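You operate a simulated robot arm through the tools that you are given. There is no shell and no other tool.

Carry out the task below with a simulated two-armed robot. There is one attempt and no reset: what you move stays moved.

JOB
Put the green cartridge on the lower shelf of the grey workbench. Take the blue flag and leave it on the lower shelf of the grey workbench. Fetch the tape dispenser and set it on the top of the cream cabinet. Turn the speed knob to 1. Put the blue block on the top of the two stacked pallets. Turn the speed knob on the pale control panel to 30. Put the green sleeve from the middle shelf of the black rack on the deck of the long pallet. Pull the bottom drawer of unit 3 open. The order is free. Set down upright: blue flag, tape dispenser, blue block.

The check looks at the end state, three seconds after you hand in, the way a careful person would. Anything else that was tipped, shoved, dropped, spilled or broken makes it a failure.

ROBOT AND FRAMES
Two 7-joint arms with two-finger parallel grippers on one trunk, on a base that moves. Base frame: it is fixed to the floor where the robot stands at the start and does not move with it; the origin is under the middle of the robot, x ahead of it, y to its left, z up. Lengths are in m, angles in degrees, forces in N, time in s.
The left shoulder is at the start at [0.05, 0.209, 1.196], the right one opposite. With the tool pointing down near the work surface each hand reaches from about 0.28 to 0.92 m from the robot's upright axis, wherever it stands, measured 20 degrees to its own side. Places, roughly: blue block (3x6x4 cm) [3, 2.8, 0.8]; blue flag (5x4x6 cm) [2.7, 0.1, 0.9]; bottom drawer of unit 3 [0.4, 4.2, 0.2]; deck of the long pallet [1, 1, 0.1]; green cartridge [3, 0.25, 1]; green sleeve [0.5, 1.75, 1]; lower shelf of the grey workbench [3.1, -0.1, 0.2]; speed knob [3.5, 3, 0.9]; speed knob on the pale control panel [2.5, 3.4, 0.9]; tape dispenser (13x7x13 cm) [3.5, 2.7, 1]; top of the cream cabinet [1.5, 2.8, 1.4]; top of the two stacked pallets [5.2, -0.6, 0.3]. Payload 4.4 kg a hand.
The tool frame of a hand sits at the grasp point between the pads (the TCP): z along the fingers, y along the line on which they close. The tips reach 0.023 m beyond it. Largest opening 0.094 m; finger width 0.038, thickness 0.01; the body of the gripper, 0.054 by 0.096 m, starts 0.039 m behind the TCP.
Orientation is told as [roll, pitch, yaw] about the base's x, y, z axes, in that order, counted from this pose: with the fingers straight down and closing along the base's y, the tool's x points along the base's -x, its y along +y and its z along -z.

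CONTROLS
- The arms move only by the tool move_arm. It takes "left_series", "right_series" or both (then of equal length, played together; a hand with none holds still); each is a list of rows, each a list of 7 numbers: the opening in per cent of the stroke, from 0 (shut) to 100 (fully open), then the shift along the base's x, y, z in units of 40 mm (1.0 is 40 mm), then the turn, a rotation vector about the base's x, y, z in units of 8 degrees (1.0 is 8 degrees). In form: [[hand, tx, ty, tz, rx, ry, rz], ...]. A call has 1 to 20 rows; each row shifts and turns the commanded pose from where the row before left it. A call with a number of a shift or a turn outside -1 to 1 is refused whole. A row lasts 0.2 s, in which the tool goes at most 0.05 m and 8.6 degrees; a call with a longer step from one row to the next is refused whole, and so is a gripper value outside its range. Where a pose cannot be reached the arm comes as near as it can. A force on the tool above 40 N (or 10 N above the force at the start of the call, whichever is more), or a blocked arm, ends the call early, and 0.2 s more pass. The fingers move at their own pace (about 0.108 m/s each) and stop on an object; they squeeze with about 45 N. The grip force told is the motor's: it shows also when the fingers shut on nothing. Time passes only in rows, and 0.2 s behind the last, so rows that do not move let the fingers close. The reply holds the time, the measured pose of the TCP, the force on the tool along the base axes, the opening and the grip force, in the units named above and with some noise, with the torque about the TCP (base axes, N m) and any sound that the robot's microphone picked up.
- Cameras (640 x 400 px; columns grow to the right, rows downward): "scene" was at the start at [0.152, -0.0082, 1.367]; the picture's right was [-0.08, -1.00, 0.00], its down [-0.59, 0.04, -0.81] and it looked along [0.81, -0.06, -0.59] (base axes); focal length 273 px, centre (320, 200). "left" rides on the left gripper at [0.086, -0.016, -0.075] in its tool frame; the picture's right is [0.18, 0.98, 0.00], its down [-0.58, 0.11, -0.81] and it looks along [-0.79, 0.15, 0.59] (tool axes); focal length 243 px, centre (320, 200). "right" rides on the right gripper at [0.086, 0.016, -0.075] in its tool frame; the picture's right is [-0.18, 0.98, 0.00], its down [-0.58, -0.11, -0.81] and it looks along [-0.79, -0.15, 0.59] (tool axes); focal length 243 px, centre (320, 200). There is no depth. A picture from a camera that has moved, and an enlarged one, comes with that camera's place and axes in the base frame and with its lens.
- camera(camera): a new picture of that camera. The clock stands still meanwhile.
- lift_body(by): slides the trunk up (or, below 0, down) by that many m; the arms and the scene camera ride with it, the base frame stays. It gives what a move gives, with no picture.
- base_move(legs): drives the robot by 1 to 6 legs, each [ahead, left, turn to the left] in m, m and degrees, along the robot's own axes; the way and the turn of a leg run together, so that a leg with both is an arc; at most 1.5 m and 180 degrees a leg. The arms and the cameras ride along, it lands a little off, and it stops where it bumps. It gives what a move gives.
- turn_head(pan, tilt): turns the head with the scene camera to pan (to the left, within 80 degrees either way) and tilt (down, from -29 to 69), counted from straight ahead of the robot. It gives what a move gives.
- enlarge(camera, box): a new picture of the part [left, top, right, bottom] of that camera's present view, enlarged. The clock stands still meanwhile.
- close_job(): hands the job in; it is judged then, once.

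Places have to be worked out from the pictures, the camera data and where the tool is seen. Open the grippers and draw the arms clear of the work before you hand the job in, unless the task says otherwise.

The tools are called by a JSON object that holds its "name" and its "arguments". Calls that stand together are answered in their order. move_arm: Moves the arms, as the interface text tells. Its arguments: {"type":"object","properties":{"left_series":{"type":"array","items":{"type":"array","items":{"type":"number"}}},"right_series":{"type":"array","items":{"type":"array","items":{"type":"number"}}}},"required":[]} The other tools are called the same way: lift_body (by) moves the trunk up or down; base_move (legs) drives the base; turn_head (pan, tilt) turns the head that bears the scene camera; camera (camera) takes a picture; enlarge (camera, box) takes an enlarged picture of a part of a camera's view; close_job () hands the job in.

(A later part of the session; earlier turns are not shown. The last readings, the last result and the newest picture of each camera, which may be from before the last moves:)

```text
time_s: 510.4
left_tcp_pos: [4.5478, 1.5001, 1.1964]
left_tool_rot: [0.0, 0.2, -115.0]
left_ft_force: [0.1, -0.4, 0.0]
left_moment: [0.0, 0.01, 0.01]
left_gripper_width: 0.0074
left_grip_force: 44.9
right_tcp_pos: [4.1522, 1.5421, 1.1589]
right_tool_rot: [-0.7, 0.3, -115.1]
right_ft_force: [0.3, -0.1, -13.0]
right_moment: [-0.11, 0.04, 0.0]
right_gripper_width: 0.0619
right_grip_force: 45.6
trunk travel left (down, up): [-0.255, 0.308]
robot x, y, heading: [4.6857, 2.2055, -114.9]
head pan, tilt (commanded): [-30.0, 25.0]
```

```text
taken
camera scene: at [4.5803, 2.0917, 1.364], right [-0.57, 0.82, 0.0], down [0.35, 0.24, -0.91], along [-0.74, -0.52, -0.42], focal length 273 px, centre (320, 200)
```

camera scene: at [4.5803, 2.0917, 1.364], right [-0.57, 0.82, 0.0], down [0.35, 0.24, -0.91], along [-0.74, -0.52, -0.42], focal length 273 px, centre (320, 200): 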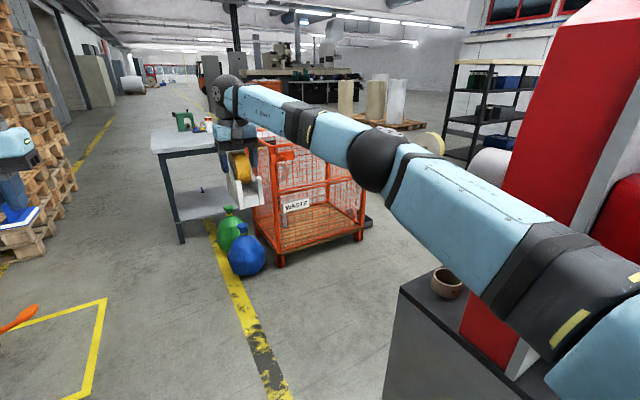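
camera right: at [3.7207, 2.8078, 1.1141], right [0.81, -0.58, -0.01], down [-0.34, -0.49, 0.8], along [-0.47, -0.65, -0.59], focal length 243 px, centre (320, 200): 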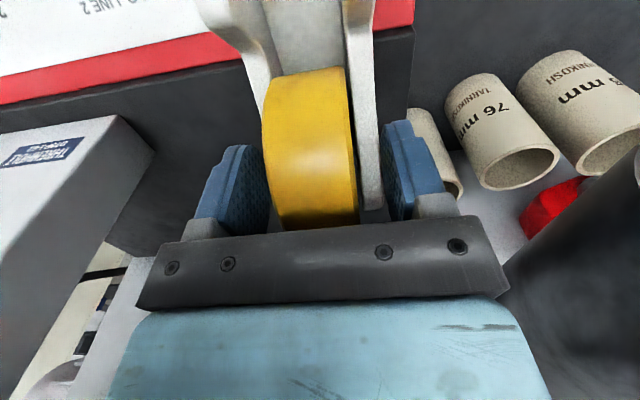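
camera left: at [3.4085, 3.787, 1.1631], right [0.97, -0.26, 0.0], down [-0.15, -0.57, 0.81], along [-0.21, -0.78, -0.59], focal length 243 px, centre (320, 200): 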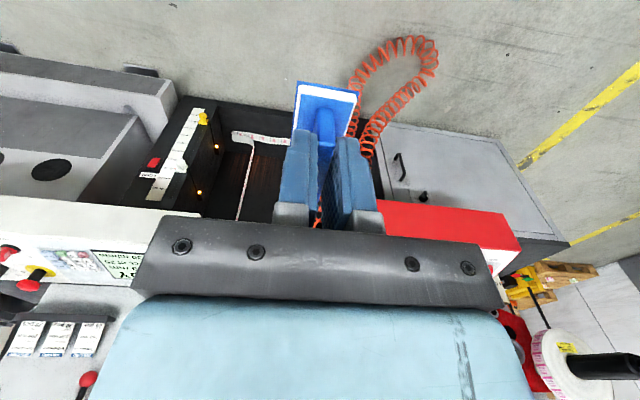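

The passage between cage (u≤2.24) and machine backs (u≥3.3) is ~1 m wide. I drive 1.25 m forward to u≈2.73.

{"name": "base_move", "arguments": {"legs": [[1.25, 0, 0]]}}

{"name": "turn_head", "arguments": {"pan": -75, "tilt": 20}}

{"name": "camera", "arguments": {"camera": "scene"}}

```text
time_s: 516.7
left_tcp_pos: [4.0146, 0.3687, 1.1958]
left_tool_rot: [-0.1, 0.3, -115.2]
left_ft_force: [0.7, -1.1, -1.8]
left_moment: [0.02, 0.03, 0.02]
left_gripper_width: 0.0073
left_grip_force: 44.8
right_tcp_pos: [3.6193, 0.4111, 1.1588]
right_tool_rot: [-0.7, 0.3, -115.2]
right_ft_force: [0.3, 0.2, -14.0]
right_moment: [-0.08, 0.03, 0.0]
right_gripper_width: 0.0617
right_grip_force: 45.2
trunk travel left (down, up): [-0.255, 0.308]
robot x, y, heading: [4.1578, 1.0774, -115.0]
head pan, tilt (commanded): [-30.0, 25.0]
```

```text
time_s: 517.8
left_tcp_pos: [4.0149, 0.3692, 1.197]
left_tool_rot: [0.0, 0.2, -115.1]
left_ft_force: [-0.3, 0.2, -0.5]
left_moment: [0.03, -0.01, 0.01]
left_gripper_width: 0.0076
left_grip_force: 44.6
right_tcp_pos: [3.6198, 0.4116, 1.1571]
right_tool_rot: [-0.7, 0.3, -115.2]
right_ft_force: [0.1, -0.1, -13.5]
right_moment: [-0.08, 0.05, -0.02]
right_gripper_width: 0.0617
right_grip_force: 45.8
trunk travel left (down, up): [-0.255, 0.308]
robot x, y, heading: [4.1579, 1.0762, -115.0]
head pan, tilt (commanded): [-75.0, 20.0]
```

```text
taken
camera scene: at [4.0332, 1.0291, 1.3721], right [0.18, 0.98, 0.0], down [0.34, -0.06, -0.94], along [-0.92, 0.17, -0.34], focal length 273 px, centre (320, 200)
```

scene: 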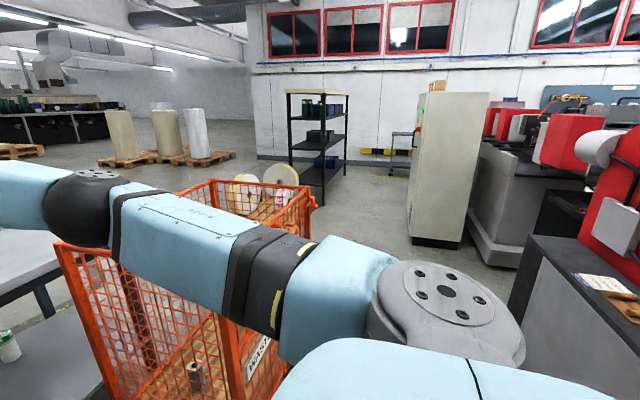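

The cabinet's east face is at e1≈0.54, front at u≈2.91, top z≈1.45. I retract the arms here and turn 180° to face +u.

{"name": "move_arm", "arguments": {"right_series": [[40, 0.288, 0.925, 0, 0, 0, 0], [40, 0.288, 0.925, 0, 0, 0, 0], [40, 0.288, 0.925, 0, 0, 0, 0], [40, 0.288, 0.925, 0, 0, 0, 0], [40, 0.288, 0.925, 0, 0, 0, 0], [40, 0.288, 0.925, 0, 0, 0, 0], [40, 0.288, 0.925, 0, 0, 0, 0], [40, 0.288, 0.925, 0, 0, 0, 0], [40, 0.288, 0.925, 0, 0, 0, 0], [40, 0.288, 0.925, 0, 0, 0, 0]], "left_series": [[4, 0.49, 0.615, 0, 0, 0, 0], [4, 0.49, 0.615, 0, 0, 0, 0], [4, 0.49, 0.615, 0, 0, 0, 0], [4, 0.49, 0.615, 0, 0, 0, 0], [4, 0.49, 0.615, 0, 0, 0, 0], [4, 0.49, 0.615, 0, 0, 0, 0], [4, 0.49, 0.615, 0, 0, 0, 0], [4, 0.49, 0.615, 0, 0, 0, 0], [4, 0.49, 0.615, 0, 0, 0, 0], [4, 0.49, 0.615, 0, 0, 0, 0]]}}

{"name": "base_move", "arguments": {"legs": [[0, 0, 180]]}}

{"name": "camera", "arguments": {"camera": "right"}}

```text
time_s: 520.0
left_tcp_pos: [4.2121, 0.6175, 1.1991]
left_tool_rot: [0.2, 0.1, -115.1]
left_ft_force: [-0.5, 0.2, 0.5]
left_moment: [0.0, 0.0, 0.04]
left_gripper_width: 0.0076
left_grip_force: 44.8
right_tcp_pos: [3.7365, 0.7859, 1.1601]
right_tool_rot: [-0.6, 0.1, -115.2]
right_ft_force: [-0.1, 0.9, -13.6]
right_moment: [-0.08, 0.05, -0.01]
right_gripper_width: 0.062
right_grip_force: 45.5
trunk travel left (down, up): [-0.255, 0.308]
robot x, y, heading: [4.1571, 1.0728, -115.1]
head pan, tilt (commanded): [-75.0, 20.0]
```

```text
time_s: 527.8
left_tcp_pos: [4.1062, 1.5377, 1.1986]
left_tool_rot: [0.0, 0.0, 64.5]
left_ft_force: [-0.1, -1.5, -0.7]
left_moment: [-0.03, 0.0, -0.03]
left_gripper_width: 0.0074
left_grip_force: 45.7
right_tcp_pos: [4.5806, 1.3676, 1.1576]
right_tool_rot: [-0.6, 0.3, 64.6]
right_ft_force: [-0.9, 0.2, -14.0]
right_moment: [0.1, 0.02, -0.02]
right_gripper_width: 0.0619
right_grip_force: 44.5
trunk travel left (down, up): [-0.255, 0.308]
robot x, y, heading: [4.1585, 1.077, 64.5]
head pan, tilt (commanded): [-75.0, 20.0]
```

```text
taken
camera right: at [4.5291, 1.2981, 1.232], right [-0.81, 0.59, -0.01], down [0.34, 0.49, 0.8], along [0.48, 0.65, -0.59], focal length 243 px, centre (320, 200)
```

right: 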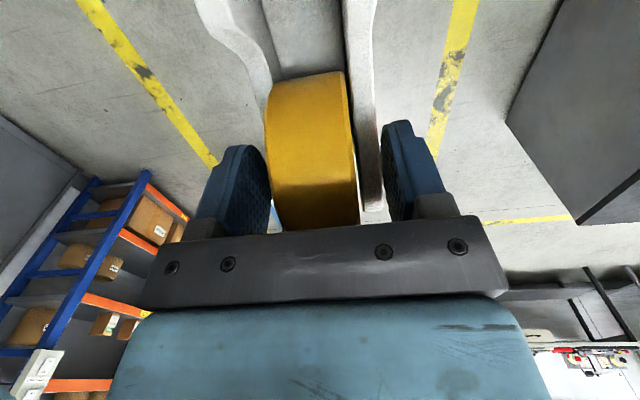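

The dispenser grip is solid. I back up 5 cm and strafe left 1.5 m + 0.6 m along the passage.

{"name": "base_move", "arguments": {"legs": [[-0.05, 0, 0.5], [0, 1.4, 0]]}}

{"name": "turn_head", "arguments": {"pan": 60, "tilt": 30}}

{"name": "camera", "arguments": {"camera": "scene"}}

```text
time_s: 540.8
left_tcp_pos: [2.8208, 2.0947, 1.198]
left_tool_rot: [-0.1, 0.1, 64.3]
left_ft_force: [0.7, 0.5, -1.2]
left_moment: [0.03, -0.02, -0.03]
left_gripper_width: 0.0076
left_grip_force: 45.0
right_tcp_pos: [3.296, 1.9213, 1.1591]
right_tool_rot: [-0.7, 0.3, 64.3]
right_ft_force: [0.0, 0.0, -13.7]
right_moment: [0.04, -0.02, 0.03]
right_gripper_width: 0.062
right_grip_force: 45.2
trunk travel left (down, up): [-0.255, 0.308]
robot x, y, heading: [2.87, 1.6313, 64.0]
head pan, tilt (commanded): [-75.0, 20.0]
```

```text
time_s: 542.9
left_tcp_pos: [2.8209, 2.0946, 1.1985]
left_tool_rot: [0.0, 0.1, 64.3]
left_ft_force: [0.3, -0.4, -0.2]
left_moment: [-0.02, 0.01, 0.01]
left_gripper_width: 0.0074
left_grip_force: 44.9
right_tcp_pos: [3.2957, 1.9207, 1.1579]
right_tool_rot: [-0.8, 0.3, 64.2]
right_ft_force: [0.2, -0.8, -14.0]
right_moment: [0.11, -0.03, 0.03]
right_gripper_width: 0.062
right_grip_force: 45.2
trunk travel left (down, up): [-0.255, 0.308]
robot x, y, heading: [2.8682, 1.6341, 64.2]
head pan, tilt (commanded): [60.0, 30.0]
```

```text
taken
camera scene: at [2.8468, 1.7668, 1.3562], right [0.83, 0.56, 0.0], down [0.28, -0.41, -0.87], along [-0.49, 0.72, -0.5], focal length 273 px, centre (320, 200)
```

scene: 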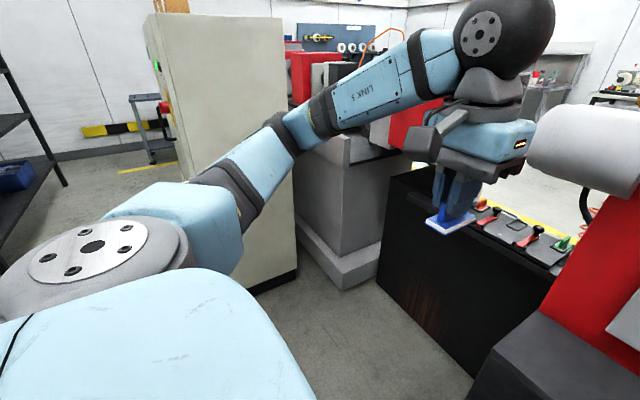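

The area behind the second machine is open (its back is at u≥3.6), so I can reach the cabinet top from its east side. I move to (e1 1.3,u 2.55) and turn left 90° to face it.

{"name": "base_move", "arguments": {"legs": [[0, 0.4, 0.8], [-0.13, 0.2, 0]]}}

{"name": "base_move", "arguments": {"legs": [[0, 0, 90]]}}

{"name": "turn_head", "arguments": {"pan": 0, "tilt": 15}}

{"name": "camera", "arguments": {"camera": "scene"}}

```text
time_s: 549.0
left_tcp_pos: [2.2181, 2.2329, 1.1997]
left_tool_rot: [0.0, 0.1, 64.9]
left_ft_force: [-0.6, -0.7, -0.2]
left_moment: [-0.02, 0.01, 0.02]
left_gripper_width: 0.0075
left_grip_force: 45.0
right_tcp_pos: [2.6942, 2.066, 1.1577]
right_tool_rot: [-0.7, 0.3, 64.8]
right_ft_force: [0.2, -0.3, -13.4]
right_moment: [0.07, 0.0, -0.01]
right_gripper_width: 0.0623
right_grip_force: 45.1
trunk travel left (down, up): [-0.255, 0.308]
robot x, y, heading: [2.2727, 1.7669, 64.9]
head pan, tilt (commanded): [60.0, 30.0]
```

```text
time_s: 553.2
left_tcp_pos: [1.81, 1.7147, 1.1974]
left_tool_rot: [0.0, 0.1, 155.4]
left_ft_force: [-0.8, 0.0, -0.3]
left_moment: [-0.02, 0.04, 0.0]
left_gripper_width: 0.0077
left_grip_force: 45.0
right_tcp_pos: [1.9742, 2.1895, 1.158]
right_tool_rot: [-0.6, 0.4, 155.3]
right_ft_force: [0.0, 0.5, -13.6]
right_moment: [0.0, 0.1, -0.03]
right_gripper_width: 0.0619
right_grip_force: 45.0
trunk travel left (down, up): [-0.255, 0.308]
robot x, y, heading: [2.2724, 1.7665, 155.3]
head pan, tilt (commanded): [60.0, 30.0]
```

```text
time_s: 554.5
left_tcp_pos: [1.8104, 1.7143, 1.1984]
left_tool_rot: [0.0, 0.0, 155.4]
left_ft_force: [-0.3, -0.2, 0.5]
left_moment: [0.0, 0.01, 0.03]
left_gripper_width: 0.0075
left_grip_force: 44.7
right_tcp_pos: [1.9737, 2.1898, 1.1583]
right_tool_rot: [-0.6, 0.3, 155.3]
right_ft_force: [-0.5, 0.4, -14.5]
right_moment: [-0.02, 0.08, -0.02]
right_gripper_width: 0.0621
right_grip_force: 45.0
trunk travel left (down, up): [-0.255, 0.308]
robot x, y, heading: [2.2713, 1.772, 155.3]
head pan, tilt (commanded): [0.0, 15.0]
```

```text
taken
camera scene: at [2.1223, 1.8375, 1.3803], right [0.42, 0.91, 0.0], down [0.24, -0.11, -0.97], along [-0.88, 0.4, -0.26], focal length 273 px, centre (320, 200)
```

scene: 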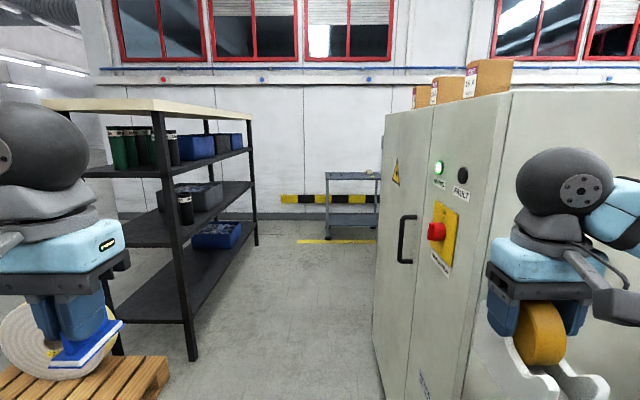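

The cabinet is ahead-right, with boxes along its front top edge (one near the front-east corner). I raise the trunk 0.3 m to see the top surface.

{"name": "lift_body", "arguments": {"by": 0.3}}

{"name": "turn_head", "arguments": {"pan": -20, "tilt": 20}}

{"name": "camera", "arguments": {"camera": "scene"}}

```text
time_s: 557.5
left_tcp_pos: [1.8118, 1.7134, 1.4976]
left_tool_rot: [0.0, 0.1, 155.4]
left_ft_force: [0.4, -0.1, -0.3]
left_moment: [0.04, 0.01, -0.03]
left_gripper_width: 0.0076
left_grip_force: 44.5
right_tcp_pos: [1.9733, 2.1911, 1.4574]
right_tool_rot: [-0.7, 0.3, 155.2]
right_ft_force: [0.0, -0.3, -13.4]
right_moment: [0.04, 0.07, 0.01]
right_gripper_width: 0.0619
right_grip_force: 44.3
trunk travel left (down, up): [-0.555, 0.008]
robot x, y, heading: [2.2735, 1.7726, 155.2]
head pan, tilt (commanded): [0.0, 15.0]
```

```text
time_s: 558.3
left_tcp_pos: [1.8102, 1.7138, 1.4975]
left_tool_rot: [0.1, 0.1, 155.3]
left_ft_force: [-0.9, 0.0, -0.4]
left_moment: [0.01, 0.04, 0.02]
left_gripper_width: 0.0076
left_grip_force: 44.8
right_tcp_pos: [1.9739, 2.1907, 1.4579]
right_tool_rot: [-0.7, 0.2, 155.3]
right_ft_force: [0.8, -0.4, -14.3]
right_moment: [0.04, 0.08, 0.02]
right_gripper_width: 0.0619
right_grip_force: 45.2
trunk travel left (down, up): [-0.555, 0.008]
robot x, y, heading: [2.2699, 1.7709, 155.2]
head pan, tilt (commanded): [-20.0, 20.0]
```

```text
taken
camera scene: at [2.1407, 1.8643, 1.6722], right [0.7, 0.71, 0.0], down [0.24, -0.24, -0.94], along [-0.67, 0.66, -0.34], focal length 273 px, centre (320, 200)
```

scene: 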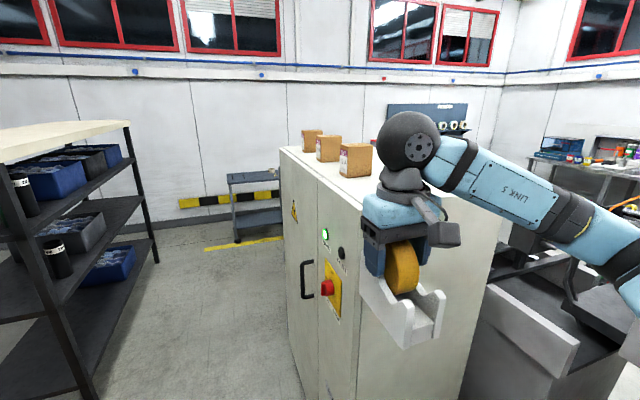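

Boxes stand along the front edge (e1≈0.40, 0.15, −0.05; u≈2.99); behind them (u 3.05–3.38) the top is free. I strafe right 0.5 m and raise the right hand to z≈1.61.

{"name": "base_move", "arguments": {"legs": [[0, -0.5, 0]]}}

{"name": "move_arm", "arguments": {"right_series": [[40, 0, 0, 0.6, 0, 0, 0], [40, 0, 0, 0.6, 0, 0, 0], [40, 0, 0, 0.6, 0, 0, 0], [40, 0, 0, 0.6, 0, 0, 0], [40, 0, 0, 0.6, 0, 0, 0], [40, 0, 0, 0.6, 0, 0, 0], [40, 0, 0, 0.3, 0, 0, 0]]}}

{"name": "turn_head", "arguments": {"pan": 0, "tilt": 20}}

{"name": "camera", "arguments": {"camera": "scene"}}

{"name": "camera", "arguments": {"camera": "right"}}

```text
time_s: 563.3
left_tcp_pos: [2.0216, 2.1729, 1.4977]
left_tool_rot: [0.0, 0.2, 155.4]
left_ft_force: [-0.5, 0.1, -0.5]
left_moment: [0.0, 0.0, -0.01]
left_gripper_width: 0.0077
left_grip_force: 44.9
right_tcp_pos: [2.1842, 2.6498, 1.4592]
right_tool_rot: [-0.7, 0.3, 155.4]
right_ft_force: [-0.5, -0.1, -14.7]
right_moment: [0.0, 0.06, 0.03]
right_gripper_width: 0.0617
right_grip_force: 44.9
trunk travel left (down, up): [-0.555, 0.008]
robot x, y, heading: [2.4835, 2.2285, 155.2]
head pan, tilt (commanded): [-20.0, 20.0]
```

```text
time_s: 564.9
left_tcp_pos: [2.0213, 2.1732, 1.499]
left_tool_rot: [0.0, 0.0, 155.5]
left_ft_force: [0.0, 0.3, -0.2]
left_moment: [-0.01, 0.02, -0.03]
left_gripper_width: 0.0078
left_grip_force: 45.5
right_tcp_pos: [2.1846, 2.6496, 1.6141]
right_tool_rot: [-0.6, 0.4, 155.4]
right_ft_force: [0.9, -0.6, -13.7]
right_moment: [0.0, 0.05, 0.01]
right_gripper_width: 0.0621
right_grip_force: 45.4
trunk travel left (down, up): [-0.555, 0.008]
robot x, y, heading: [2.4837, 2.2279, 155.3]
head pan, tilt (commanded): [-20.0, 20.0]
```

```text
time_s: 565.7
left_tcp_pos: [2.0222, 2.1724, 1.4976]
left_tool_rot: [0.0, 0.0, 155.4]
left_ft_force: [-0.4, -0.1, -0.6]
left_moment: [0.0, -0.02, 0.0]
left_gripper_width: 0.0078
left_grip_force: 45.1
right_tcp_pos: [2.1856, 2.6509, 1.614]
right_tool_rot: [-0.7, 0.3, 155.4]
right_ft_force: [0.6, -0.2, -13.1]
right_moment: [0.02, 0.06, 0.0]
right_gripper_width: 0.0618
right_grip_force: 45.0
trunk travel left (down, up): [-0.555, 0.008]
robot x, y, heading: [2.4817, 2.2291, 155.2]
head pan, tilt (commanded): [0.0, 20.0]
```

```text
taken
camera scene: at [2.3333, 2.2973, 1.6722], right [0.42, 0.91, 0.0], down [0.31, -0.14, -0.94], along [-0.85, 0.39, -0.34], focal length 273 px, centre (320, 200)
```

scene: 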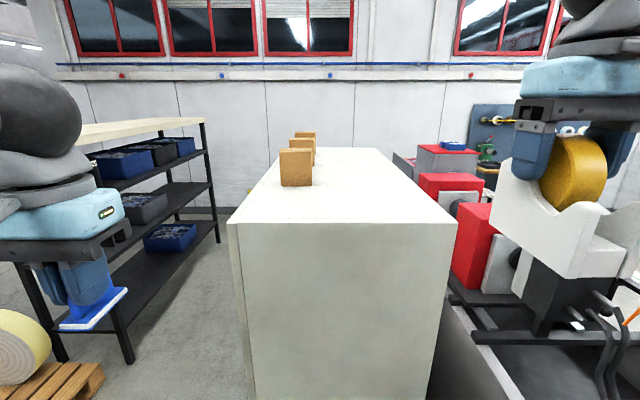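

```text
taken
camera right: at [2.2563, 2.5991, 1.6877], right [-0.58, -0.82, -0.01], down [-0.49, 0.33, 0.8], along [-0.65, 0.47, -0.59], focal length 243 px, centre (320, 200)
```

right: 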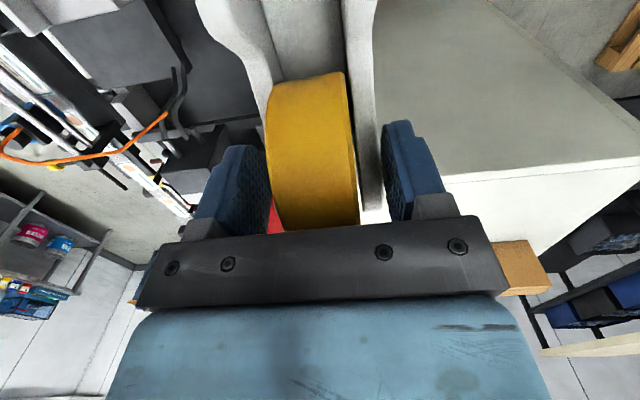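

The cabinet top (z≈1.445) is free on its rear half. I move the left hand aside, then drive forward 0.2 m with the dispenser bottom ~7 cm above the top.

{"name": "move_arm", "arguments": {"left_series": [[4, 0.02, -0.7, 0, 0, 0, 0], [4, 0.02, -0.7, 0, 0, 0, 0], [4, 0.02, -0.7, 0, 0, 0, 0], [4, 0.02, -0.7, 0, 0, 0, 0]]}}

{"name": "base_move", "arguments": {"legs": [[0.2, 0, 0]]}}

{"name": "camera", "arguments": {"camera": "scene"}}

```text
time_s: 566.7
left_tcp_pos: [2.0261, 2.0592, 1.4996]
left_tool_rot: [0.0, 0.1, 155.5]
left_ft_force: [-0.6, -0.2, -0.5]
left_moment: [0.01, 0.02, -0.02]
left_gripper_width: 0.0078
left_grip_force: 45.0
right_tcp_pos: [2.1861, 2.6487, 1.6155]
right_tool_rot: [-0.7, 0.3, 155.4]
right_ft_force: [-0.1, -0.1, -12.1]
right_moment: [0.0, 0.07, 0.02]
right_gripper_width: 0.0618
right_grip_force: 45.4
trunk travel left (down, up): [-0.555, 0.008]
robot x, y, heading: [2.4826, 2.2332, 155.5]
head pan, tilt (commanded): [0.0, 20.0]
```

```text
time_s: 568.3
left_tcp_pos: [1.846, 2.1431, 1.4993]
left_tool_rot: [-0.1, 0.0, 155.4]
left_ft_force: [-0.2, -0.4, 0.6]
left_moment: [0.0, -0.02, -0.01]
left_gripper_width: 0.0077
left_grip_force: 45.3
right_tcp_pos: [2.0078, 2.7321, 1.6166]
right_tool_rot: [-0.7, 0.1, 155.4]
right_ft_force: [0.4, -0.9, -12.9]
right_moment: [0.01, 0.08, 0.03]
right_gripper_width: 0.0619
right_grip_force: 45.3
trunk travel left (down, up): [-0.555, 0.008]
robot x, y, heading: [2.2994, 2.3134, 155.3]
head pan, tilt (commanded): [0.0, 20.0]
```

```text
taken
camera scene: at [2.1552, 2.3789, 1.6728], right [0.42, 0.91, 0.0], down [0.31, -0.14, -0.94], along [-0.85, 0.39, -0.34], focal length 273 px, centre (320, 200)
```

scene: 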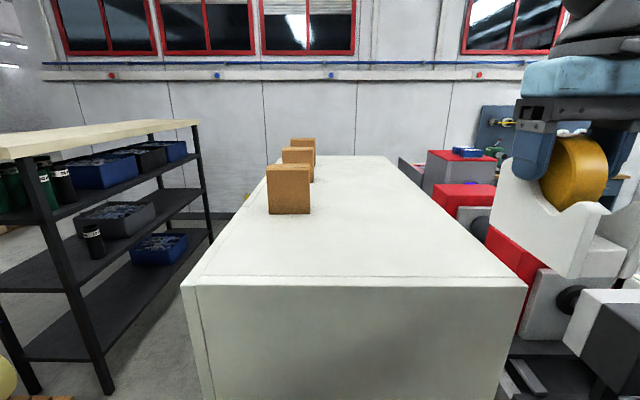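

Top z≈1.43–1.445, near edge e1≈0.62. I extend the right arm to bring the dispenser over the free rear area.

{"name": "move_arm", "arguments": {"right_series": [[40, -0.885, -0.087, 0, 0, 0, 0], [40, -0.885, -0.087, 0, 0, 0, 0], [40, -0.885, -0.087, 0, 0, 0, 0], [40, -0.885, -0.087, 0, 0, 0, 0], [40, -0.885, -0.087, 0, 0, 0, 0], [40, -0.885, -0.087, 0, 0, 0, 0], [40, -0.885, -0.087, 0, 0, 0, 0], [40, -0.885, -0.087, 0, 0, 0, 0]]}}

{"name": "camera", "arguments": {"camera": "scene"}}

{"name": "camera", "arguments": {"camera": "right"}}

```text
time_s: 570.1
left_tcp_pos: [1.8384, 2.1424, 1.4967]
left_tool_rot: [-0.2, 0.3, 155.4]
left_ft_force: [-0.6, -0.9, 0.0]
left_moment: [-0.01, -0.04, 0.01]
left_gripper_width: 0.0076
left_grip_force: 45.3
right_tcp_pos: [1.7149, 2.7045, 1.614]
right_tool_rot: [-0.8, 0.4, 155.3]
right_ft_force: [-1.7, 0.1, -13.6]
right_moment: [0.03, 0.1, 0.0]
right_gripper_width: 0.0622
right_grip_force: 44.4
trunk travel left (down, up): [-0.555, 0.008]
robot x, y, heading: [2.3001, 2.3164, 155.5]
head pan, tilt (commanded): [0.0, 20.0]
```

```text
taken
camera scene: at [2.1475, 2.3787, 1.6719], right [0.42, 0.91, 0.0], down [0.31, -0.14, -0.94], along [-0.85, 0.39, -0.34], focal length 273 px, centre (320, 200)
```

scene: 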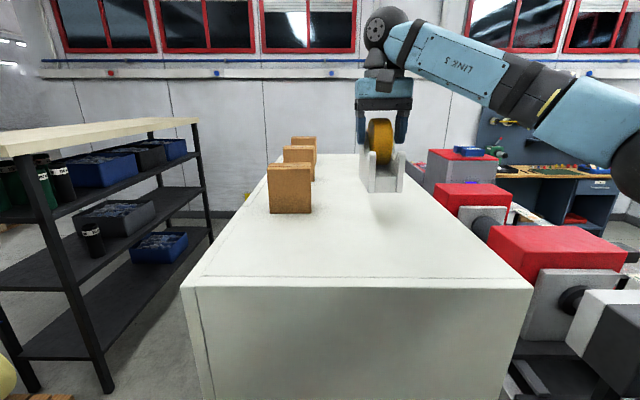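

```text
taken
camera right: at [1.7872, 2.6535, 1.6874], right [-0.58, -0.82, -0.02], down [-0.49, 0.33, 0.8], along [-0.65, 0.47, -0.59], focal length 243 px, centre (320, 200)
```

right: 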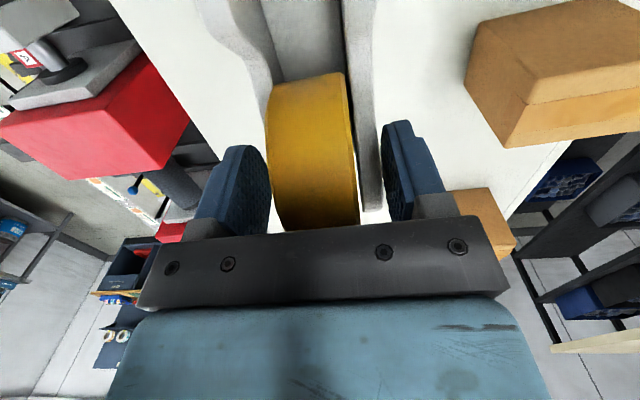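

The dispenser hovers well clear of the boxes. I lower it: 5 cm, then small steps until contact.

{"name": "move_arm", "arguments": {"right_series": [[40, 0, 0, -0.5, 0, 0, 0], [40, 0, 0, -0.6, 0, 0, 0], [40, 0, 0, -0.2, 0, 0, 0]]}}

{"name": "move_arm", "arguments": {"right_series": [[40, 0, 0, -0.12, 0, 0, 0], [40, 0, 0, -0.12, 0, 0, 0]]}}

{"name": "camera", "arguments": {"camera": "scene"}}

```text
time_s: 570.9
left_tcp_pos: [1.8426, 2.144, 1.4977]
left_tool_rot: [0.0, 0.2, 155.4]
left_ft_force: [0.1, 0.0, -0.8]
left_moment: [0.02, -0.01, 0.01]
left_gripper_width: 0.0073
left_grip_force: 44.7
right_tcp_pos: [1.7195, 2.706, 1.5616]
right_tool_rot: [-0.8, 0.3, 155.3]
right_ft_force: [0.0, 0.3, -13.8]
right_moment: [0.0, 0.08, 0.04]
right_gripper_width: 0.0619
right_grip_force: 45.0
trunk travel left (down, up): [-0.555, 0.008]
robot x, y, heading: [2.2987, 2.3158, 155.6]
head pan, tilt (commanded): [0.0, 20.0]
```

```text
time_s: 571.5
left_tcp_pos: [1.8416, 2.1446, 1.498]
left_tool_rot: [0.0, 0.3, 155.4]
left_ft_force: [-0.4, -0.5, 0.2]
left_moment: [0.04, 0.0, 0.0]
left_gripper_width: 0.0075
left_grip_force: 45.2
right_tcp_pos: [1.7187, 2.707, 1.5531]
right_tool_rot: [-0.7, 0.3, 155.5]
right_ft_force: [0.6, 0.9, -13.7]
right_moment: [0.02, 0.06, -0.01]
right_gripper_width: 0.0617
right_grip_force: 45.1
trunk travel left (down, up): [-0.555, 0.008]
robot x, y, heading: [2.3011, 2.3177, 155.6]
head pan, tilt (commanded): [0.0, 20.0]
```

```text
taken
camera scene: at [2.1502, 2.3807, 1.6721], right [0.42, 0.91, 0.0], down [0.31, -0.14, -0.94], along [-0.85, 0.39, -0.34], focal length 273 px, centre (320, 200)
```

scene: 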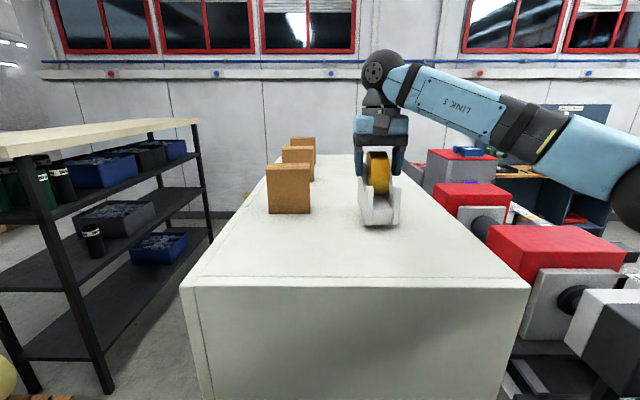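

Close to the surface now. I continue in ~5 mm steps watching the vertical force.

{"name": "move_arm", "arguments": {"right_series": [[40, 0, 0, -0.12, 0, 0, 0], [40, 0, 0, 0, 0, 0, 0]]}}

{"name": "move_arm", "arguments": {"right_series": [[40, 0, 0, -0.12, 0, 0, 0], [40, 0, 0, 0, 0, 0, 0]]}}

{"name": "move_arm", "arguments": {"right_series": [[40, 0, 0, -0.12, 0, 0, 0], [40, 0, 0, 0, 0, 0, 0]]}}

```text
time_s: 572.1
left_tcp_pos: [1.841, 2.1449, 1.4974]
left_tool_rot: [0.0, 0.2, 155.3]
left_ft_force: [0.0, -1.0, -0.4]
left_moment: [0.0, 0.0, -0.02]
left_gripper_width: 0.0075
left_grip_force: 44.2
right_tcp_pos: [1.7199, 2.7071, 1.5474]
right_tool_rot: [-0.7, 0.2, 155.4]
right_ft_force: [-0.4, 0.4, -14.3]
right_moment: [0.04, 0.04, 0.01]
right_gripper_width: 0.0617
right_grip_force: 45.6
trunk travel left (down, up): [-0.555, 0.008]
robot x, y, heading: [2.305, 2.3119, 155.3]
head pan, tilt (commanded): [0.0, 20.0]
```

```text
time_s: 572.7
left_tcp_pos: [1.8416, 2.1438, 1.4974]
left_tool_rot: [0.0, 0.2, 155.5]
left_ft_force: [-0.2, -0.6, 0.1]
left_moment: [-0.01, 0.05, 0.0]
left_gripper_width: 0.0074
left_grip_force: 45.0
right_tcp_pos: [1.7192, 2.7063, 1.542]
right_tool_rot: [-0.7, 0.4, 155.4]
right_ft_force: [0.5, -0.5, -13.7]
right_moment: [-0.02, 0.04, 0.01]
right_gripper_width: 0.0619
right_grip_force: 44.9
trunk travel left (down, up): [-0.555, 0.008]
robot x, y, heading: [2.2959, 2.3169, 155.6]
head pan, tilt (commanded): [0.0, 20.0]
```

```text
time_s: 573.3
left_tcp_pos: [1.8413, 2.1446, 1.4987]
left_tool_rot: [-0.1, 0.1, 155.4]
left_ft_force: [-0.4, 0.1, 0.0]
left_moment: [0.0, 0.02, 0.01]
left_gripper_width: 0.0075
left_grip_force: 45.1
right_tcp_pos: [1.72, 2.7063, 1.5395]
right_tool_rot: [-0.6, 0.3, 155.4]
right_ft_force: [-2.9, 0.8, -2.2]
right_moment: [-0.5, -0.25, -0.05]
right_gripper_width: 0.0615
right_grip_force: 45.1
trunk travel left (down, up): [-0.555, 0.008]
robot x, y, heading: [2.3006, 2.3123, 155.5]
head pan, tilt (commanded): [0.0, 20.0]
```

Contact: the load dropped from −13.7 to −2.2 N. One more 3 mm to seat it, then open.

{"name": "move_arm", "arguments": {"right_series": [[40, 0, 0, -0.07, 0, 0, 0], [40, 0, 0, 0, 0, 0, 0]]}}

{"name": "move_arm", "arguments": {"right_series": [[55, 0, 0, 0, 0, 0, 0], [70, 0, 0, 0, 0, 0, 0], [85, 0, 0, 0, 0, 0, 0], [100, 0, 0, 0, 0, 0, 0], [100, 0, 0, 0, 0, 0, 0]]}}

{"name": "camera", "arguments": {"camera": "right"}}

{"name": "enlarge", "arguments": {"camera": "scene", "box": [300, 40, 500, 240]}}

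```text
time_s: 573.9
left_tcp_pos: [1.8437, 2.1436, 1.499]
left_tool_rot: [0.0, 0.2, 155.3]
left_ft_force: [-0.5, 0.1, -0.3]
left_moment: [0.0, -0.03, 0.03]
left_gripper_width: 0.0077
left_grip_force: 45.3
right_tcp_pos: [1.7198, 2.7065, 1.5381]
right_tool_rot: [-0.6, 0.1, 155.3]
right_ft_force: [-11.8, 8.5, 24.4]
right_moment: [-0.9, 0.24, -0.28]
right_gripper_width: 0.062
right_grip_force: 44.4
trunk travel left (down, up): [-0.555, 0.008]
robot x, y, heading: [2.3001, 2.3148, 155.6]
head pan, tilt (commanded): [0.0, 20.0]
```

```text
time_s: 575.1
left_tcp_pos: [1.8441, 2.1439, 1.4988]
left_tool_rot: [0.0, 0.1, 155.5]
left_ft_force: [-0.1, 0.6, 0.3]
left_moment: [0.01, -0.01, 0.01]
left_gripper_width: 0.0076
left_grip_force: 44.9
right_tcp_pos: [1.7192, 2.7052, 1.5357]
right_tool_rot: [-0.7, 0.4, 155.5]
right_ft_force: [-0.1, -0.8, 0.1]
right_moment: [-0.02, 0.02, 0.0]
right_gripper_width: 0.094
right_grip_force: 0.0
trunk travel left (down, up): [-0.555, 0.008]
robot x, y, heading: [2.3, 2.3123, 155.5]
head pan, tilt (commanded): [0.0, 20.0]
```

```text
taken
camera right: at [1.7919, 2.6529, 1.6096], right [-0.58, -0.82, -0.01], down [-0.49, 0.33, 0.8], along [-0.65, 0.47, -0.59], focal length 243 px, centre (320, 200)
```

right: 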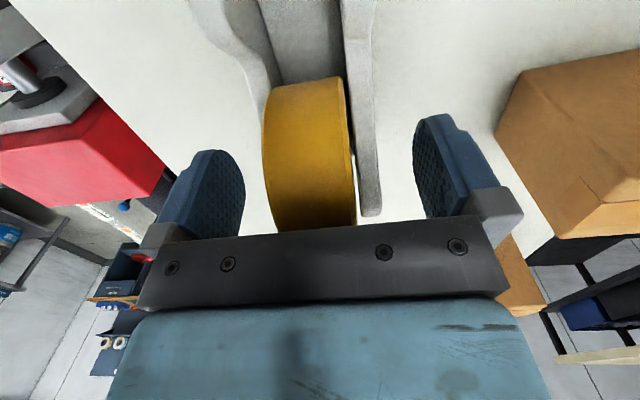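

```text
2.00 times, centred on (400, 140) of scene
camera zoom: at [2.152, 2.3793, 1.6724], right [0.42, 0.91, 0.0], down [0.31, -0.14, -0.94], along [-0.85, 0.39, -0.34], focal length 547 px, centre (160, 320)
```

zoom: 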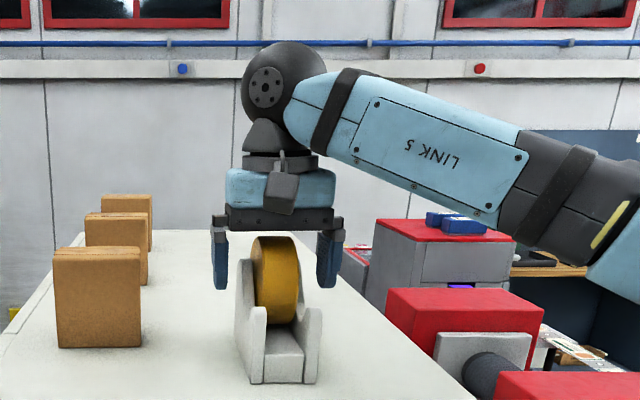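

The dispenser stands upright on the cabinet top. I raise the hand straight up 10 cm and then retract it.

{"name": "move_arm", "arguments": {"right_series": [[100, 0, 0, 0.6, 0, 0, 0], [100, 0, 0, 0.9, 0, 0, 0], [100, 0, 0, 0.9, 0, 0, 0], [100, 0.6, -0.2, 0.3, 0, 0, 0], [100, 0.85, -0.4, 0, 0, 0, 0], [100, 0.85, -0.4, 0, 0, 0, 0], [100, 0.85, -0.4, 0, 0, 0, 0], [100, 0.85, -0.4, 0, 0, 0, 0], [100, 0.85, -0.4, 0, 0, 0, 0]]}}

{"name": "camera", "arguments": {"camera": "scene"}}

```text
time_s: 577.1
left_tcp_pos: [1.8439, 2.1428, 1.4985]
left_tool_rot: [0.0, 0.0, 155.4]
left_ft_force: [-0.2, 0.2, -0.1]
left_moment: [0.02, 0.02, 0.0]
left_gripper_width: 0.0076
left_grip_force: 44.9
right_tcp_pos: [1.9162, 2.6158, 1.6447]
right_tool_rot: [-0.7, 0.2, 155.4]
right_ft_force: [-0.5, 0.3, 0.1]
right_moment: [0.01, 0.02, -0.05]
right_gripper_width: 0.094
right_grip_force: 0.1
trunk travel left (down, up): [-0.555, 0.008]
robot x, y, heading: [2.2986, 2.3162, 155.5]
head pan, tilt (commanded): [0.0, 20.0]
```

```text
taken
camera scene: at [2.1535, 2.3788, 1.6726], right [0.42, 0.91, 0.0], down [0.31, -0.14, -0.94], along [-0.85, 0.39, -0.34], focal length 273 px, centre (320, 200)
```

scene: 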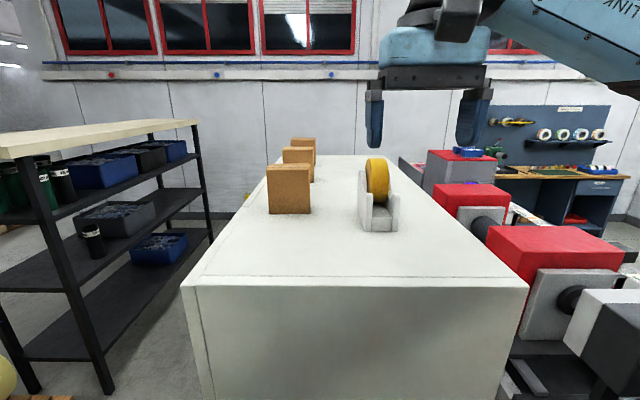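

The dispenser is placed. Now back out the same way: back 0.2 m, strafe left 0.5 m, turn right 90°.

{"name": "base_move", "arguments": {"legs": [[-0.2, 0, 0], [0, 0.5, 0], [0, 0, -90.5]]}}

{"name": "lift_body", "arguments": {"by": -0.3}}

```text
time_s: 587.0
left_tcp_pos: [2.1043, 2.2338, 1.4988]
left_tool_rot: [0.0, 0.1, 65.3]
left_ft_force: [-0.9, -0.1, 0.4]
left_moment: [0.02, 0.0, 0.01]
left_gripper_width: 0.0076
left_grip_force: 44.3
right_tcp_pos: [2.577, 2.1625, 1.6436]
right_tool_rot: [-0.8, 0.2, 65.3]
right_ft_force: [-0.3, -0.1, -0.3]
right_moment: [-0.02, 0.0, 0.0]
right_gripper_width: 0.094
right_grip_force: 0.1
trunk travel left (down, up): [-0.555, 0.008]
robot x, y, heading: [2.2719, 1.7788, 65.2]
head pan, tilt (commanded): [0.0, 20.0]
```

```text
time_s: 590.0
left_tcp_pos: [2.1042, 2.2336, 1.1986]
left_tool_rot: [0.1, 0.1, 65.3]
left_ft_force: [-0.1, 0.5, -0.5]
left_moment: [-0.01, 0.0, -0.01]
left_gripper_width: 0.0077
left_grip_force: 44.9
right_tcp_pos: [2.5765, 2.1613, 1.3443]
right_tool_rot: [-0.7, 0.2, 65.4]
right_ft_force: [-0.5, -0.2, -0.5]
right_moment: [0.01, -0.02, 0.0]
right_gripper_width: 0.0937
right_grip_force: 0.0
trunk travel left (down, up): [-0.255, 0.308]
robot x, y, heading: [2.2715, 1.7769, 65.2]
head pan, tilt (commanded): [0.0, 20.0]
```

I retrace the passage: forward-right diagonal to (1.5,2.7), then strafe right 1.4 m and 0.4 m.

{"name": "base_move", "arguments": {"legs": [[0.12, -0.2, 0], [0, -1.4, 0]]}}

{"name": "turn_head", "arguments": {"pan": -60, "tilt": 25}}

{"name": "camera", "arguments": {"camera": "scene"}}

```text
time_s: 604.6
left_tcp_pos: [3.6237, 1.663, 1.1977]
left_tool_rot: [0.1, 0.1, 65.0]
left_ft_force: [-0.8, -0.2, -0.8]
left_moment: [0.0, 0.02, -0.02]
left_gripper_width: 0.0078
left_grip_force: 45.4
right_tcp_pos: [4.095, 1.5898, 1.3444]
right_tool_rot: [-0.8, 0.2, 65.0]
right_ft_force: [0.2, 1.0, 0.5]
right_moment: [0.02, 0.01, 0.02]
right_gripper_width: 0.0941
right_grip_force: 0.1
trunk travel left (down, up): [-0.255, 0.308]
robot x, y, heading: [3.7865, 1.2057, 65.3]
head pan, tilt (commanded): [0.0, 20.0]
```

```text
time_s: 605.9
left_tcp_pos: [3.6241, 1.6642, 1.1975]
left_tool_rot: [0.0, 0.1, 65.0]
left_ft_force: [0.3, 0.3, -0.1]
left_moment: [-0.03, 0.02, 0.01]
left_gripper_width: 0.0077
left_grip_force: 44.8
right_tcp_pos: [4.0955, 1.5892, 1.3436]
right_tool_rot: [-0.7, 0.3, 65.1]
right_ft_force: [0.9, -0.3, 0.6]
right_moment: [0.03, 0.02, 0.03]
right_gripper_width: 0.094
right_grip_force: 0.2
trunk travel left (down, up): [-0.255, 0.308]
robot x, y, heading: [3.7905, 1.2084, 65.1]
head pan, tilt (commanded): [-60.0, 25.0]
```

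```text
taken
camera scene: at [3.9088, 1.2732, 1.3643], right [0.09, -1.0, 0.0], down [-0.42, -0.04, -0.91], along [0.9, 0.08, -0.42], focal length 273 px, centre (320, 200)
```

scene: 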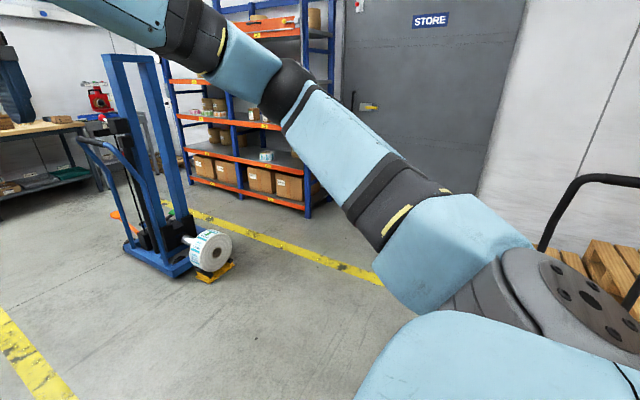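

I strafe right 0.58 m into the lane and turn around to face −u, then look at the pallet stack.

{"name": "base_move", "arguments": {"legs": [[0.1, -0.58, 0], [0, 0, -180]]}}

{"name": "turn_head", "arguments": {"pan": 55, "tilt": 25}}

{"name": "camera", "arguments": {"camera": "scene"}}

```text
time_s: 618.8
left_tcp_pos: [4.5264, 0.5936, 1.1985]
left_tool_rot: [0.1, 0.1, -114.6]
left_ft_force: [-0.7, -0.2, 0.4]
left_moment: [-0.03, 0.03, 0.0]
left_gripper_width: 0.0077
left_grip_force: 45.0
right_tcp_pos: [4.0536, 0.6655, 1.3431]
right_tool_rot: [-0.6, 0.2, -114.6]
right_ft_force: [-0.3, 0.1, -0.4]
right_moment: [0.01, 0.0, 0.02]
right_gripper_width: 0.0941
right_grip_force: 0.0
trunk travel left (down, up): [-0.255, 0.308]
robot x, y, heading: [4.3562, 1.0505, -114.8]
head pan, tilt (commanded): [-60.0, 25.0]
```

```text
time_s: 620.8
left_tcp_pos: [4.527, 0.5939, 1.1987]
left_tool_rot: [-0.1, 0.2, -114.6]
left_ft_force: [0.2, 0.0, -0.9]
left_moment: [-0.01, 0.01, 0.01]
left_gripper_width: 0.0073
left_grip_force: 44.7
right_tcp_pos: [4.0539, 0.6659, 1.3434]
right_tool_rot: [-0.7, 0.2, -114.6]
right_ft_force: [-1.1, 0.8, -0.1]
right_moment: [0.0, 0.04, -0.01]
right_gripper_width: 0.0938
right_grip_force: 0.1
trunk travel left (down, up): [-0.255, 0.308]
robot x, y, heading: [4.3557, 1.0501, -114.5]
head pan, tilt (commanded): [55.0, 25.0]
```

```text
taken
camera scene: at [4.3723, 0.9089, 1.3643], right [-0.86, -0.5, 0.0], down [-0.21, 0.36, -0.91], along [0.46, -0.78, -0.42], focal length 273 px, centre (320, 200)
```

scene: 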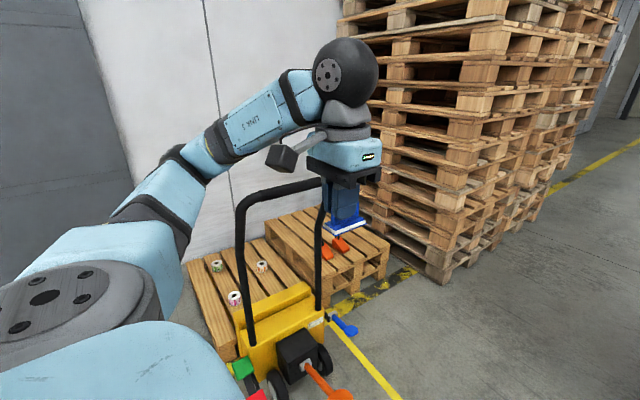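

I see a pallet on the jack and, behind it next to the tower, a stack of two pallets with orange clamps on top. I zoom in on it.

{"name": "enlarge", "arguments": {"camera": "scene", "box": [170, 180, 420, 350]}}

```text
2.35 times, centred on (295, 265) of scene
camera zoom: at [4.3723, 0.9089, 1.3643], right [-0.86, -0.5, 0.0], down [-0.21, 0.36, -0.91], along [0.46, -0.78, -0.42], focal length 643 px, centre (379, 47)
```

zoom: 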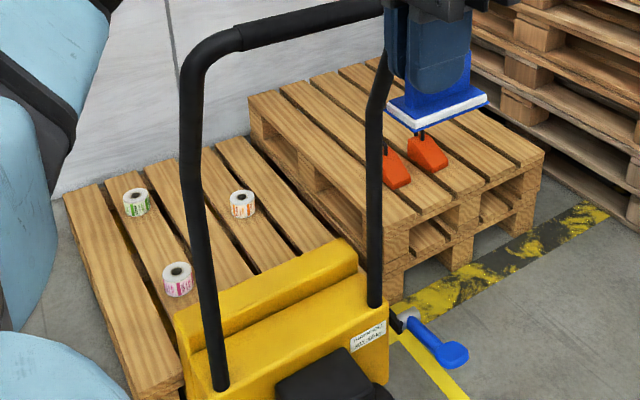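

The target stack (e1 4.6–5.4, u 1.36–1.95, top z≈0.29) has two orange clamps at its NW part; its SW part is free. I'll go down the lane and face it from the west. First I tuck the right hand closer.

{"name": "move_arm", "arguments": {"right_series": [[60, -0.097, 0.847, 0, 0, 0, 0], [40, -0.097, 0.847, 0, 0, 0, 0], [40, -0.097, 0.847, 0, 0, 0, 0], [40, -0.097, 0.847, 0, 0, 0, 0], [40, -0.097, 0.847, 0, 0, 0, 0], [40, -0.097, 0.847, 0, 0, 0, 0]]}}

{"name": "base_move", "arguments": {"legs": [[0, 0.06, -0.4], [0.84, 0, 0]]}}

{"name": "turn_head", "arguments": {"pan": 40, "tilt": 35}}

{"name": "camera", "arguments": {"camera": "scene"}}

```text
time_s: 622.1
left_tcp_pos: [4.5261, 0.5946, 1.199]
left_tool_rot: [0.0, 0.1, -114.6]
left_ft_force: [-0.5, 1.2, -0.2]
left_moment: [-0.02, 0.0, -0.02]
left_gripper_width: 0.0078
left_grip_force: 45.5
right_tcp_pos: [4.0298, 0.8711, 1.3436]
right_tool_rot: [-0.5, 0.3, -114.7]
right_ft_force: [-0.5, 0.4, 0.6]
right_moment: [-0.05, -0.02, -0.04]
right_gripper_width: 0.0379
right_grip_force: 0.2
trunk travel left (down, up): [-0.255, 0.308]
robot x, y, heading: [4.355, 1.0526, -114.7]
head pan, tilt (commanded): [55.0, 25.0]
```

```text
time_s: 627.5
left_tcp_pos: [4.2229, -0.1985, 1.1988]
left_tool_rot: [0.0, 0.1, -114.8]
left_ft_force: [-0.5, -0.7, -0.8]
left_moment: [0.03, 0.0, -0.02]
left_gripper_width: 0.0076
left_grip_force: 44.6
right_tcp_pos: [3.7275, 0.0778, 1.3425]
right_tool_rot: [-0.7, 0.2, -114.8]
right_ft_force: [-0.1, 0.2, -0.1]
right_moment: [0.03, -0.03, -0.03]
right_gripper_width: 0.0374
right_grip_force: 0.1
trunk travel left (down, up): [-0.255, 0.308]
robot x, y, heading: [4.051, 0.2586, -114.6]
head pan, tilt (commanded): [55.0, 25.0]
```

```text
time_s: 628.2
left_tcp_pos: [4.2224, -0.1984, 1.1991]
left_tool_rot: [0.0, 0.1, -114.7]
left_ft_force: [0.4, 0.2, 0.4]
left_moment: [-0.01, 0.01, 0.01]
left_gripper_width: 0.0077
left_grip_force: 44.7
right_tcp_pos: [3.7269, 0.0786, 1.3435]
right_tool_rot: [-0.7, 0.2, -114.6]
right_ft_force: [0.4, -0.2, -0.5]
right_moment: [-0.01, 0.01, 0.0]
right_gripper_width: 0.0377
right_grip_force: 0.0
trunk travel left (down, up): [-0.255, 0.308]
robot x, y, heading: [4.0489, 0.2571, -115.0]
head pan, tilt (commanded): [40.0, 35.0]
```

```text
taken
camera scene: at [4.0462, 0.1115, 1.3486], right [-0.96, -0.26, 0.0], down [-0.15, 0.55, -0.82], along [0.22, -0.79, -0.57], focal length 273 px, centre (320, 200)
```

scene: 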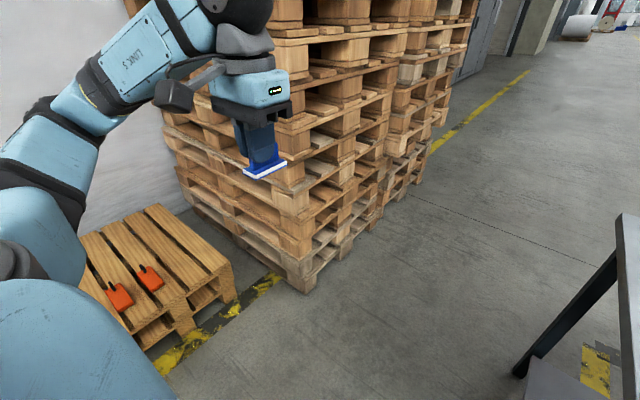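

Positions confirmed: tower corner (4.33,1.10), stack SW corner (4.55,1.39). I step around the bench corner and jack levers in small legs to (3.89,1.66).

{"name": "base_move", "arguments": {"legs": [[0.075, 0.16, 0], [0.09, 0.09, 0], [0.12, 0.08, 0]]}}

{"name": "turn_head", "arguments": {"pan": 70, "tilt": 45}}

{"name": "camera", "arguments": {"camera": "scene"}}

```text
time_s: 632.3
left_tcp_pos: [4.4034, -0.5943, 1.1978]
left_tool_rot: [0.0, 0.0, -114.9]
left_ft_force: [0.3, 0.3, -0.8]
left_moment: [0.02, -0.02, 0.01]
left_gripper_width: 0.0077
left_grip_force: 44.9
right_tcp_pos: [3.9066, -0.3171, 1.3436]
right_tool_rot: [-0.7, 0.2, -114.8]
right_ft_force: [0.3, -0.3, -0.2]
right_moment: [0.04, -0.01, -0.01]
right_gripper_width: 0.0375
right_grip_force: 0.1
trunk travel left (down, up): [-0.255, 0.308]
robot x, y, heading: [4.2351, -0.1352, -115.1]
head pan, tilt (commanded): [40.0, 35.0]
```

```text
time_s: 633.2
left_tcp_pos: [4.4029, -0.5943, 1.1984]
left_tool_rot: [0.0, 0.1, -114.7]
left_ft_force: [0.8, -0.7, -0.1]
left_moment: [-0.02, 0.0, -0.02]
left_gripper_width: 0.0076
left_grip_force: 45.3
right_tcp_pos: [3.9064, -0.3164, 1.3438]
right_tool_rot: [-0.7, 0.2, -114.8]
right_ft_force: [-0.6, 0.6, 0.5]
right_moment: [0.02, 0.0, -0.01]
right_gripper_width: 0.0377
right_grip_force: 0.1
trunk travel left (down, up): [-0.255, 0.308]
robot x, y, heading: [4.2349, -0.1355, -114.9]
head pan, tilt (commanded): [70.0, 45.0]
```

```text
taken
camera scene: at [4.2608, -0.2562, 1.3337], right [-0.71, -0.71, 0.0], down [-0.5, 0.5, -0.71], along [0.5, -0.5, -0.71], focal length 273 px, centre (320, 200)
```

scene: 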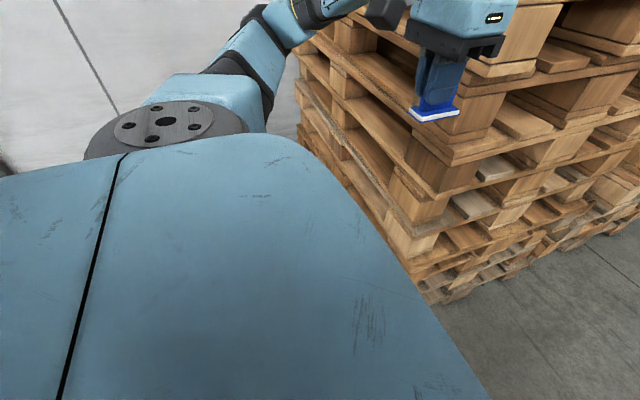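

Clear of everything. I turn left 90° to face the stack.

{"name": "base_move", "arguments": {"legs": [[0, 0, 90]]}}

{"name": "turn_head", "arguments": {"pan": 0, "tilt": 45}}

{"name": "camera", "arguments": {"camera": "scene"}}

```text
time_s: 637.5
left_tcp_pos: [4.6931, 0.0307, 1.198]
left_tool_rot: [0.0, 0.2, -25.1]
left_ft_force: [-1.0, -0.1, -0.6]
left_moment: [0.01, -0.01, -0.02]
left_gripper_width: 0.0076
left_grip_force: 44.9
right_tcp_pos: [4.412, -0.4646, 1.344]
right_tool_rot: [-0.8, 0.2, -25.2]
right_ft_force: [-0.7, -0.9, -0.5]
right_moment: [-0.01, 0.01, -0.03]
right_gripper_width: 0.0376
right_grip_force: 0.0
trunk travel left (down, up): [-0.255, 0.308]
robot x, y, heading: [4.2337, -0.1359, -25.3]
head pan, tilt (commanded): [70.0, 45.0]
```

```text
time_s: 638.9
left_tcp_pos: [4.6923, 0.0301, 1.1984]
left_tool_rot: [-0.1, 0.1, -25.1]
left_ft_force: [0.8, 0.4, 0.0]
left_moment: [0.01, 0.04, 0.01]
left_gripper_width: 0.0076
left_grip_force: 45.3
right_tcp_pos: [4.4131, -0.4647, 1.3429]
right_tool_rot: [-0.9, 0.3, -25.1]
right_ft_force: [-0.2, 0.2, -0.1]
right_moment: [-0.01, 0.0, 0.01]
right_gripper_width: 0.0375
right_grip_force: 0.0
trunk travel left (down, up): [-0.255, 0.308]
robot x, y, heading: [4.2334, -0.1412, -24.9]
head pan, tilt (commanded): [0.0, 45.0]
```

```text
taken
camera scene: at [4.3663, -0.2007, 1.3337], right [-0.42, -0.91, 0.0], down [-0.64, 0.3, -0.71], along [0.64, -0.3, -0.71], focal length 273 px, centre (320, 200)
```

scene: 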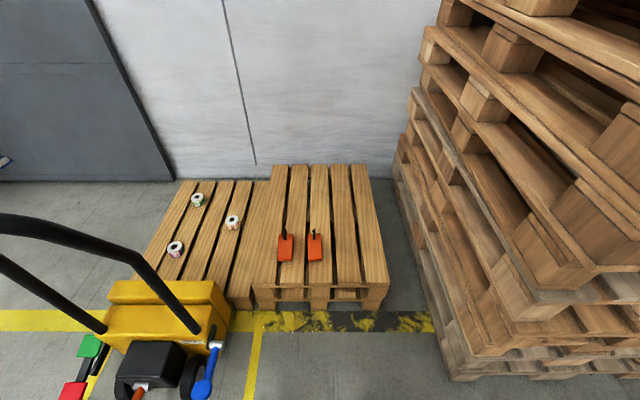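

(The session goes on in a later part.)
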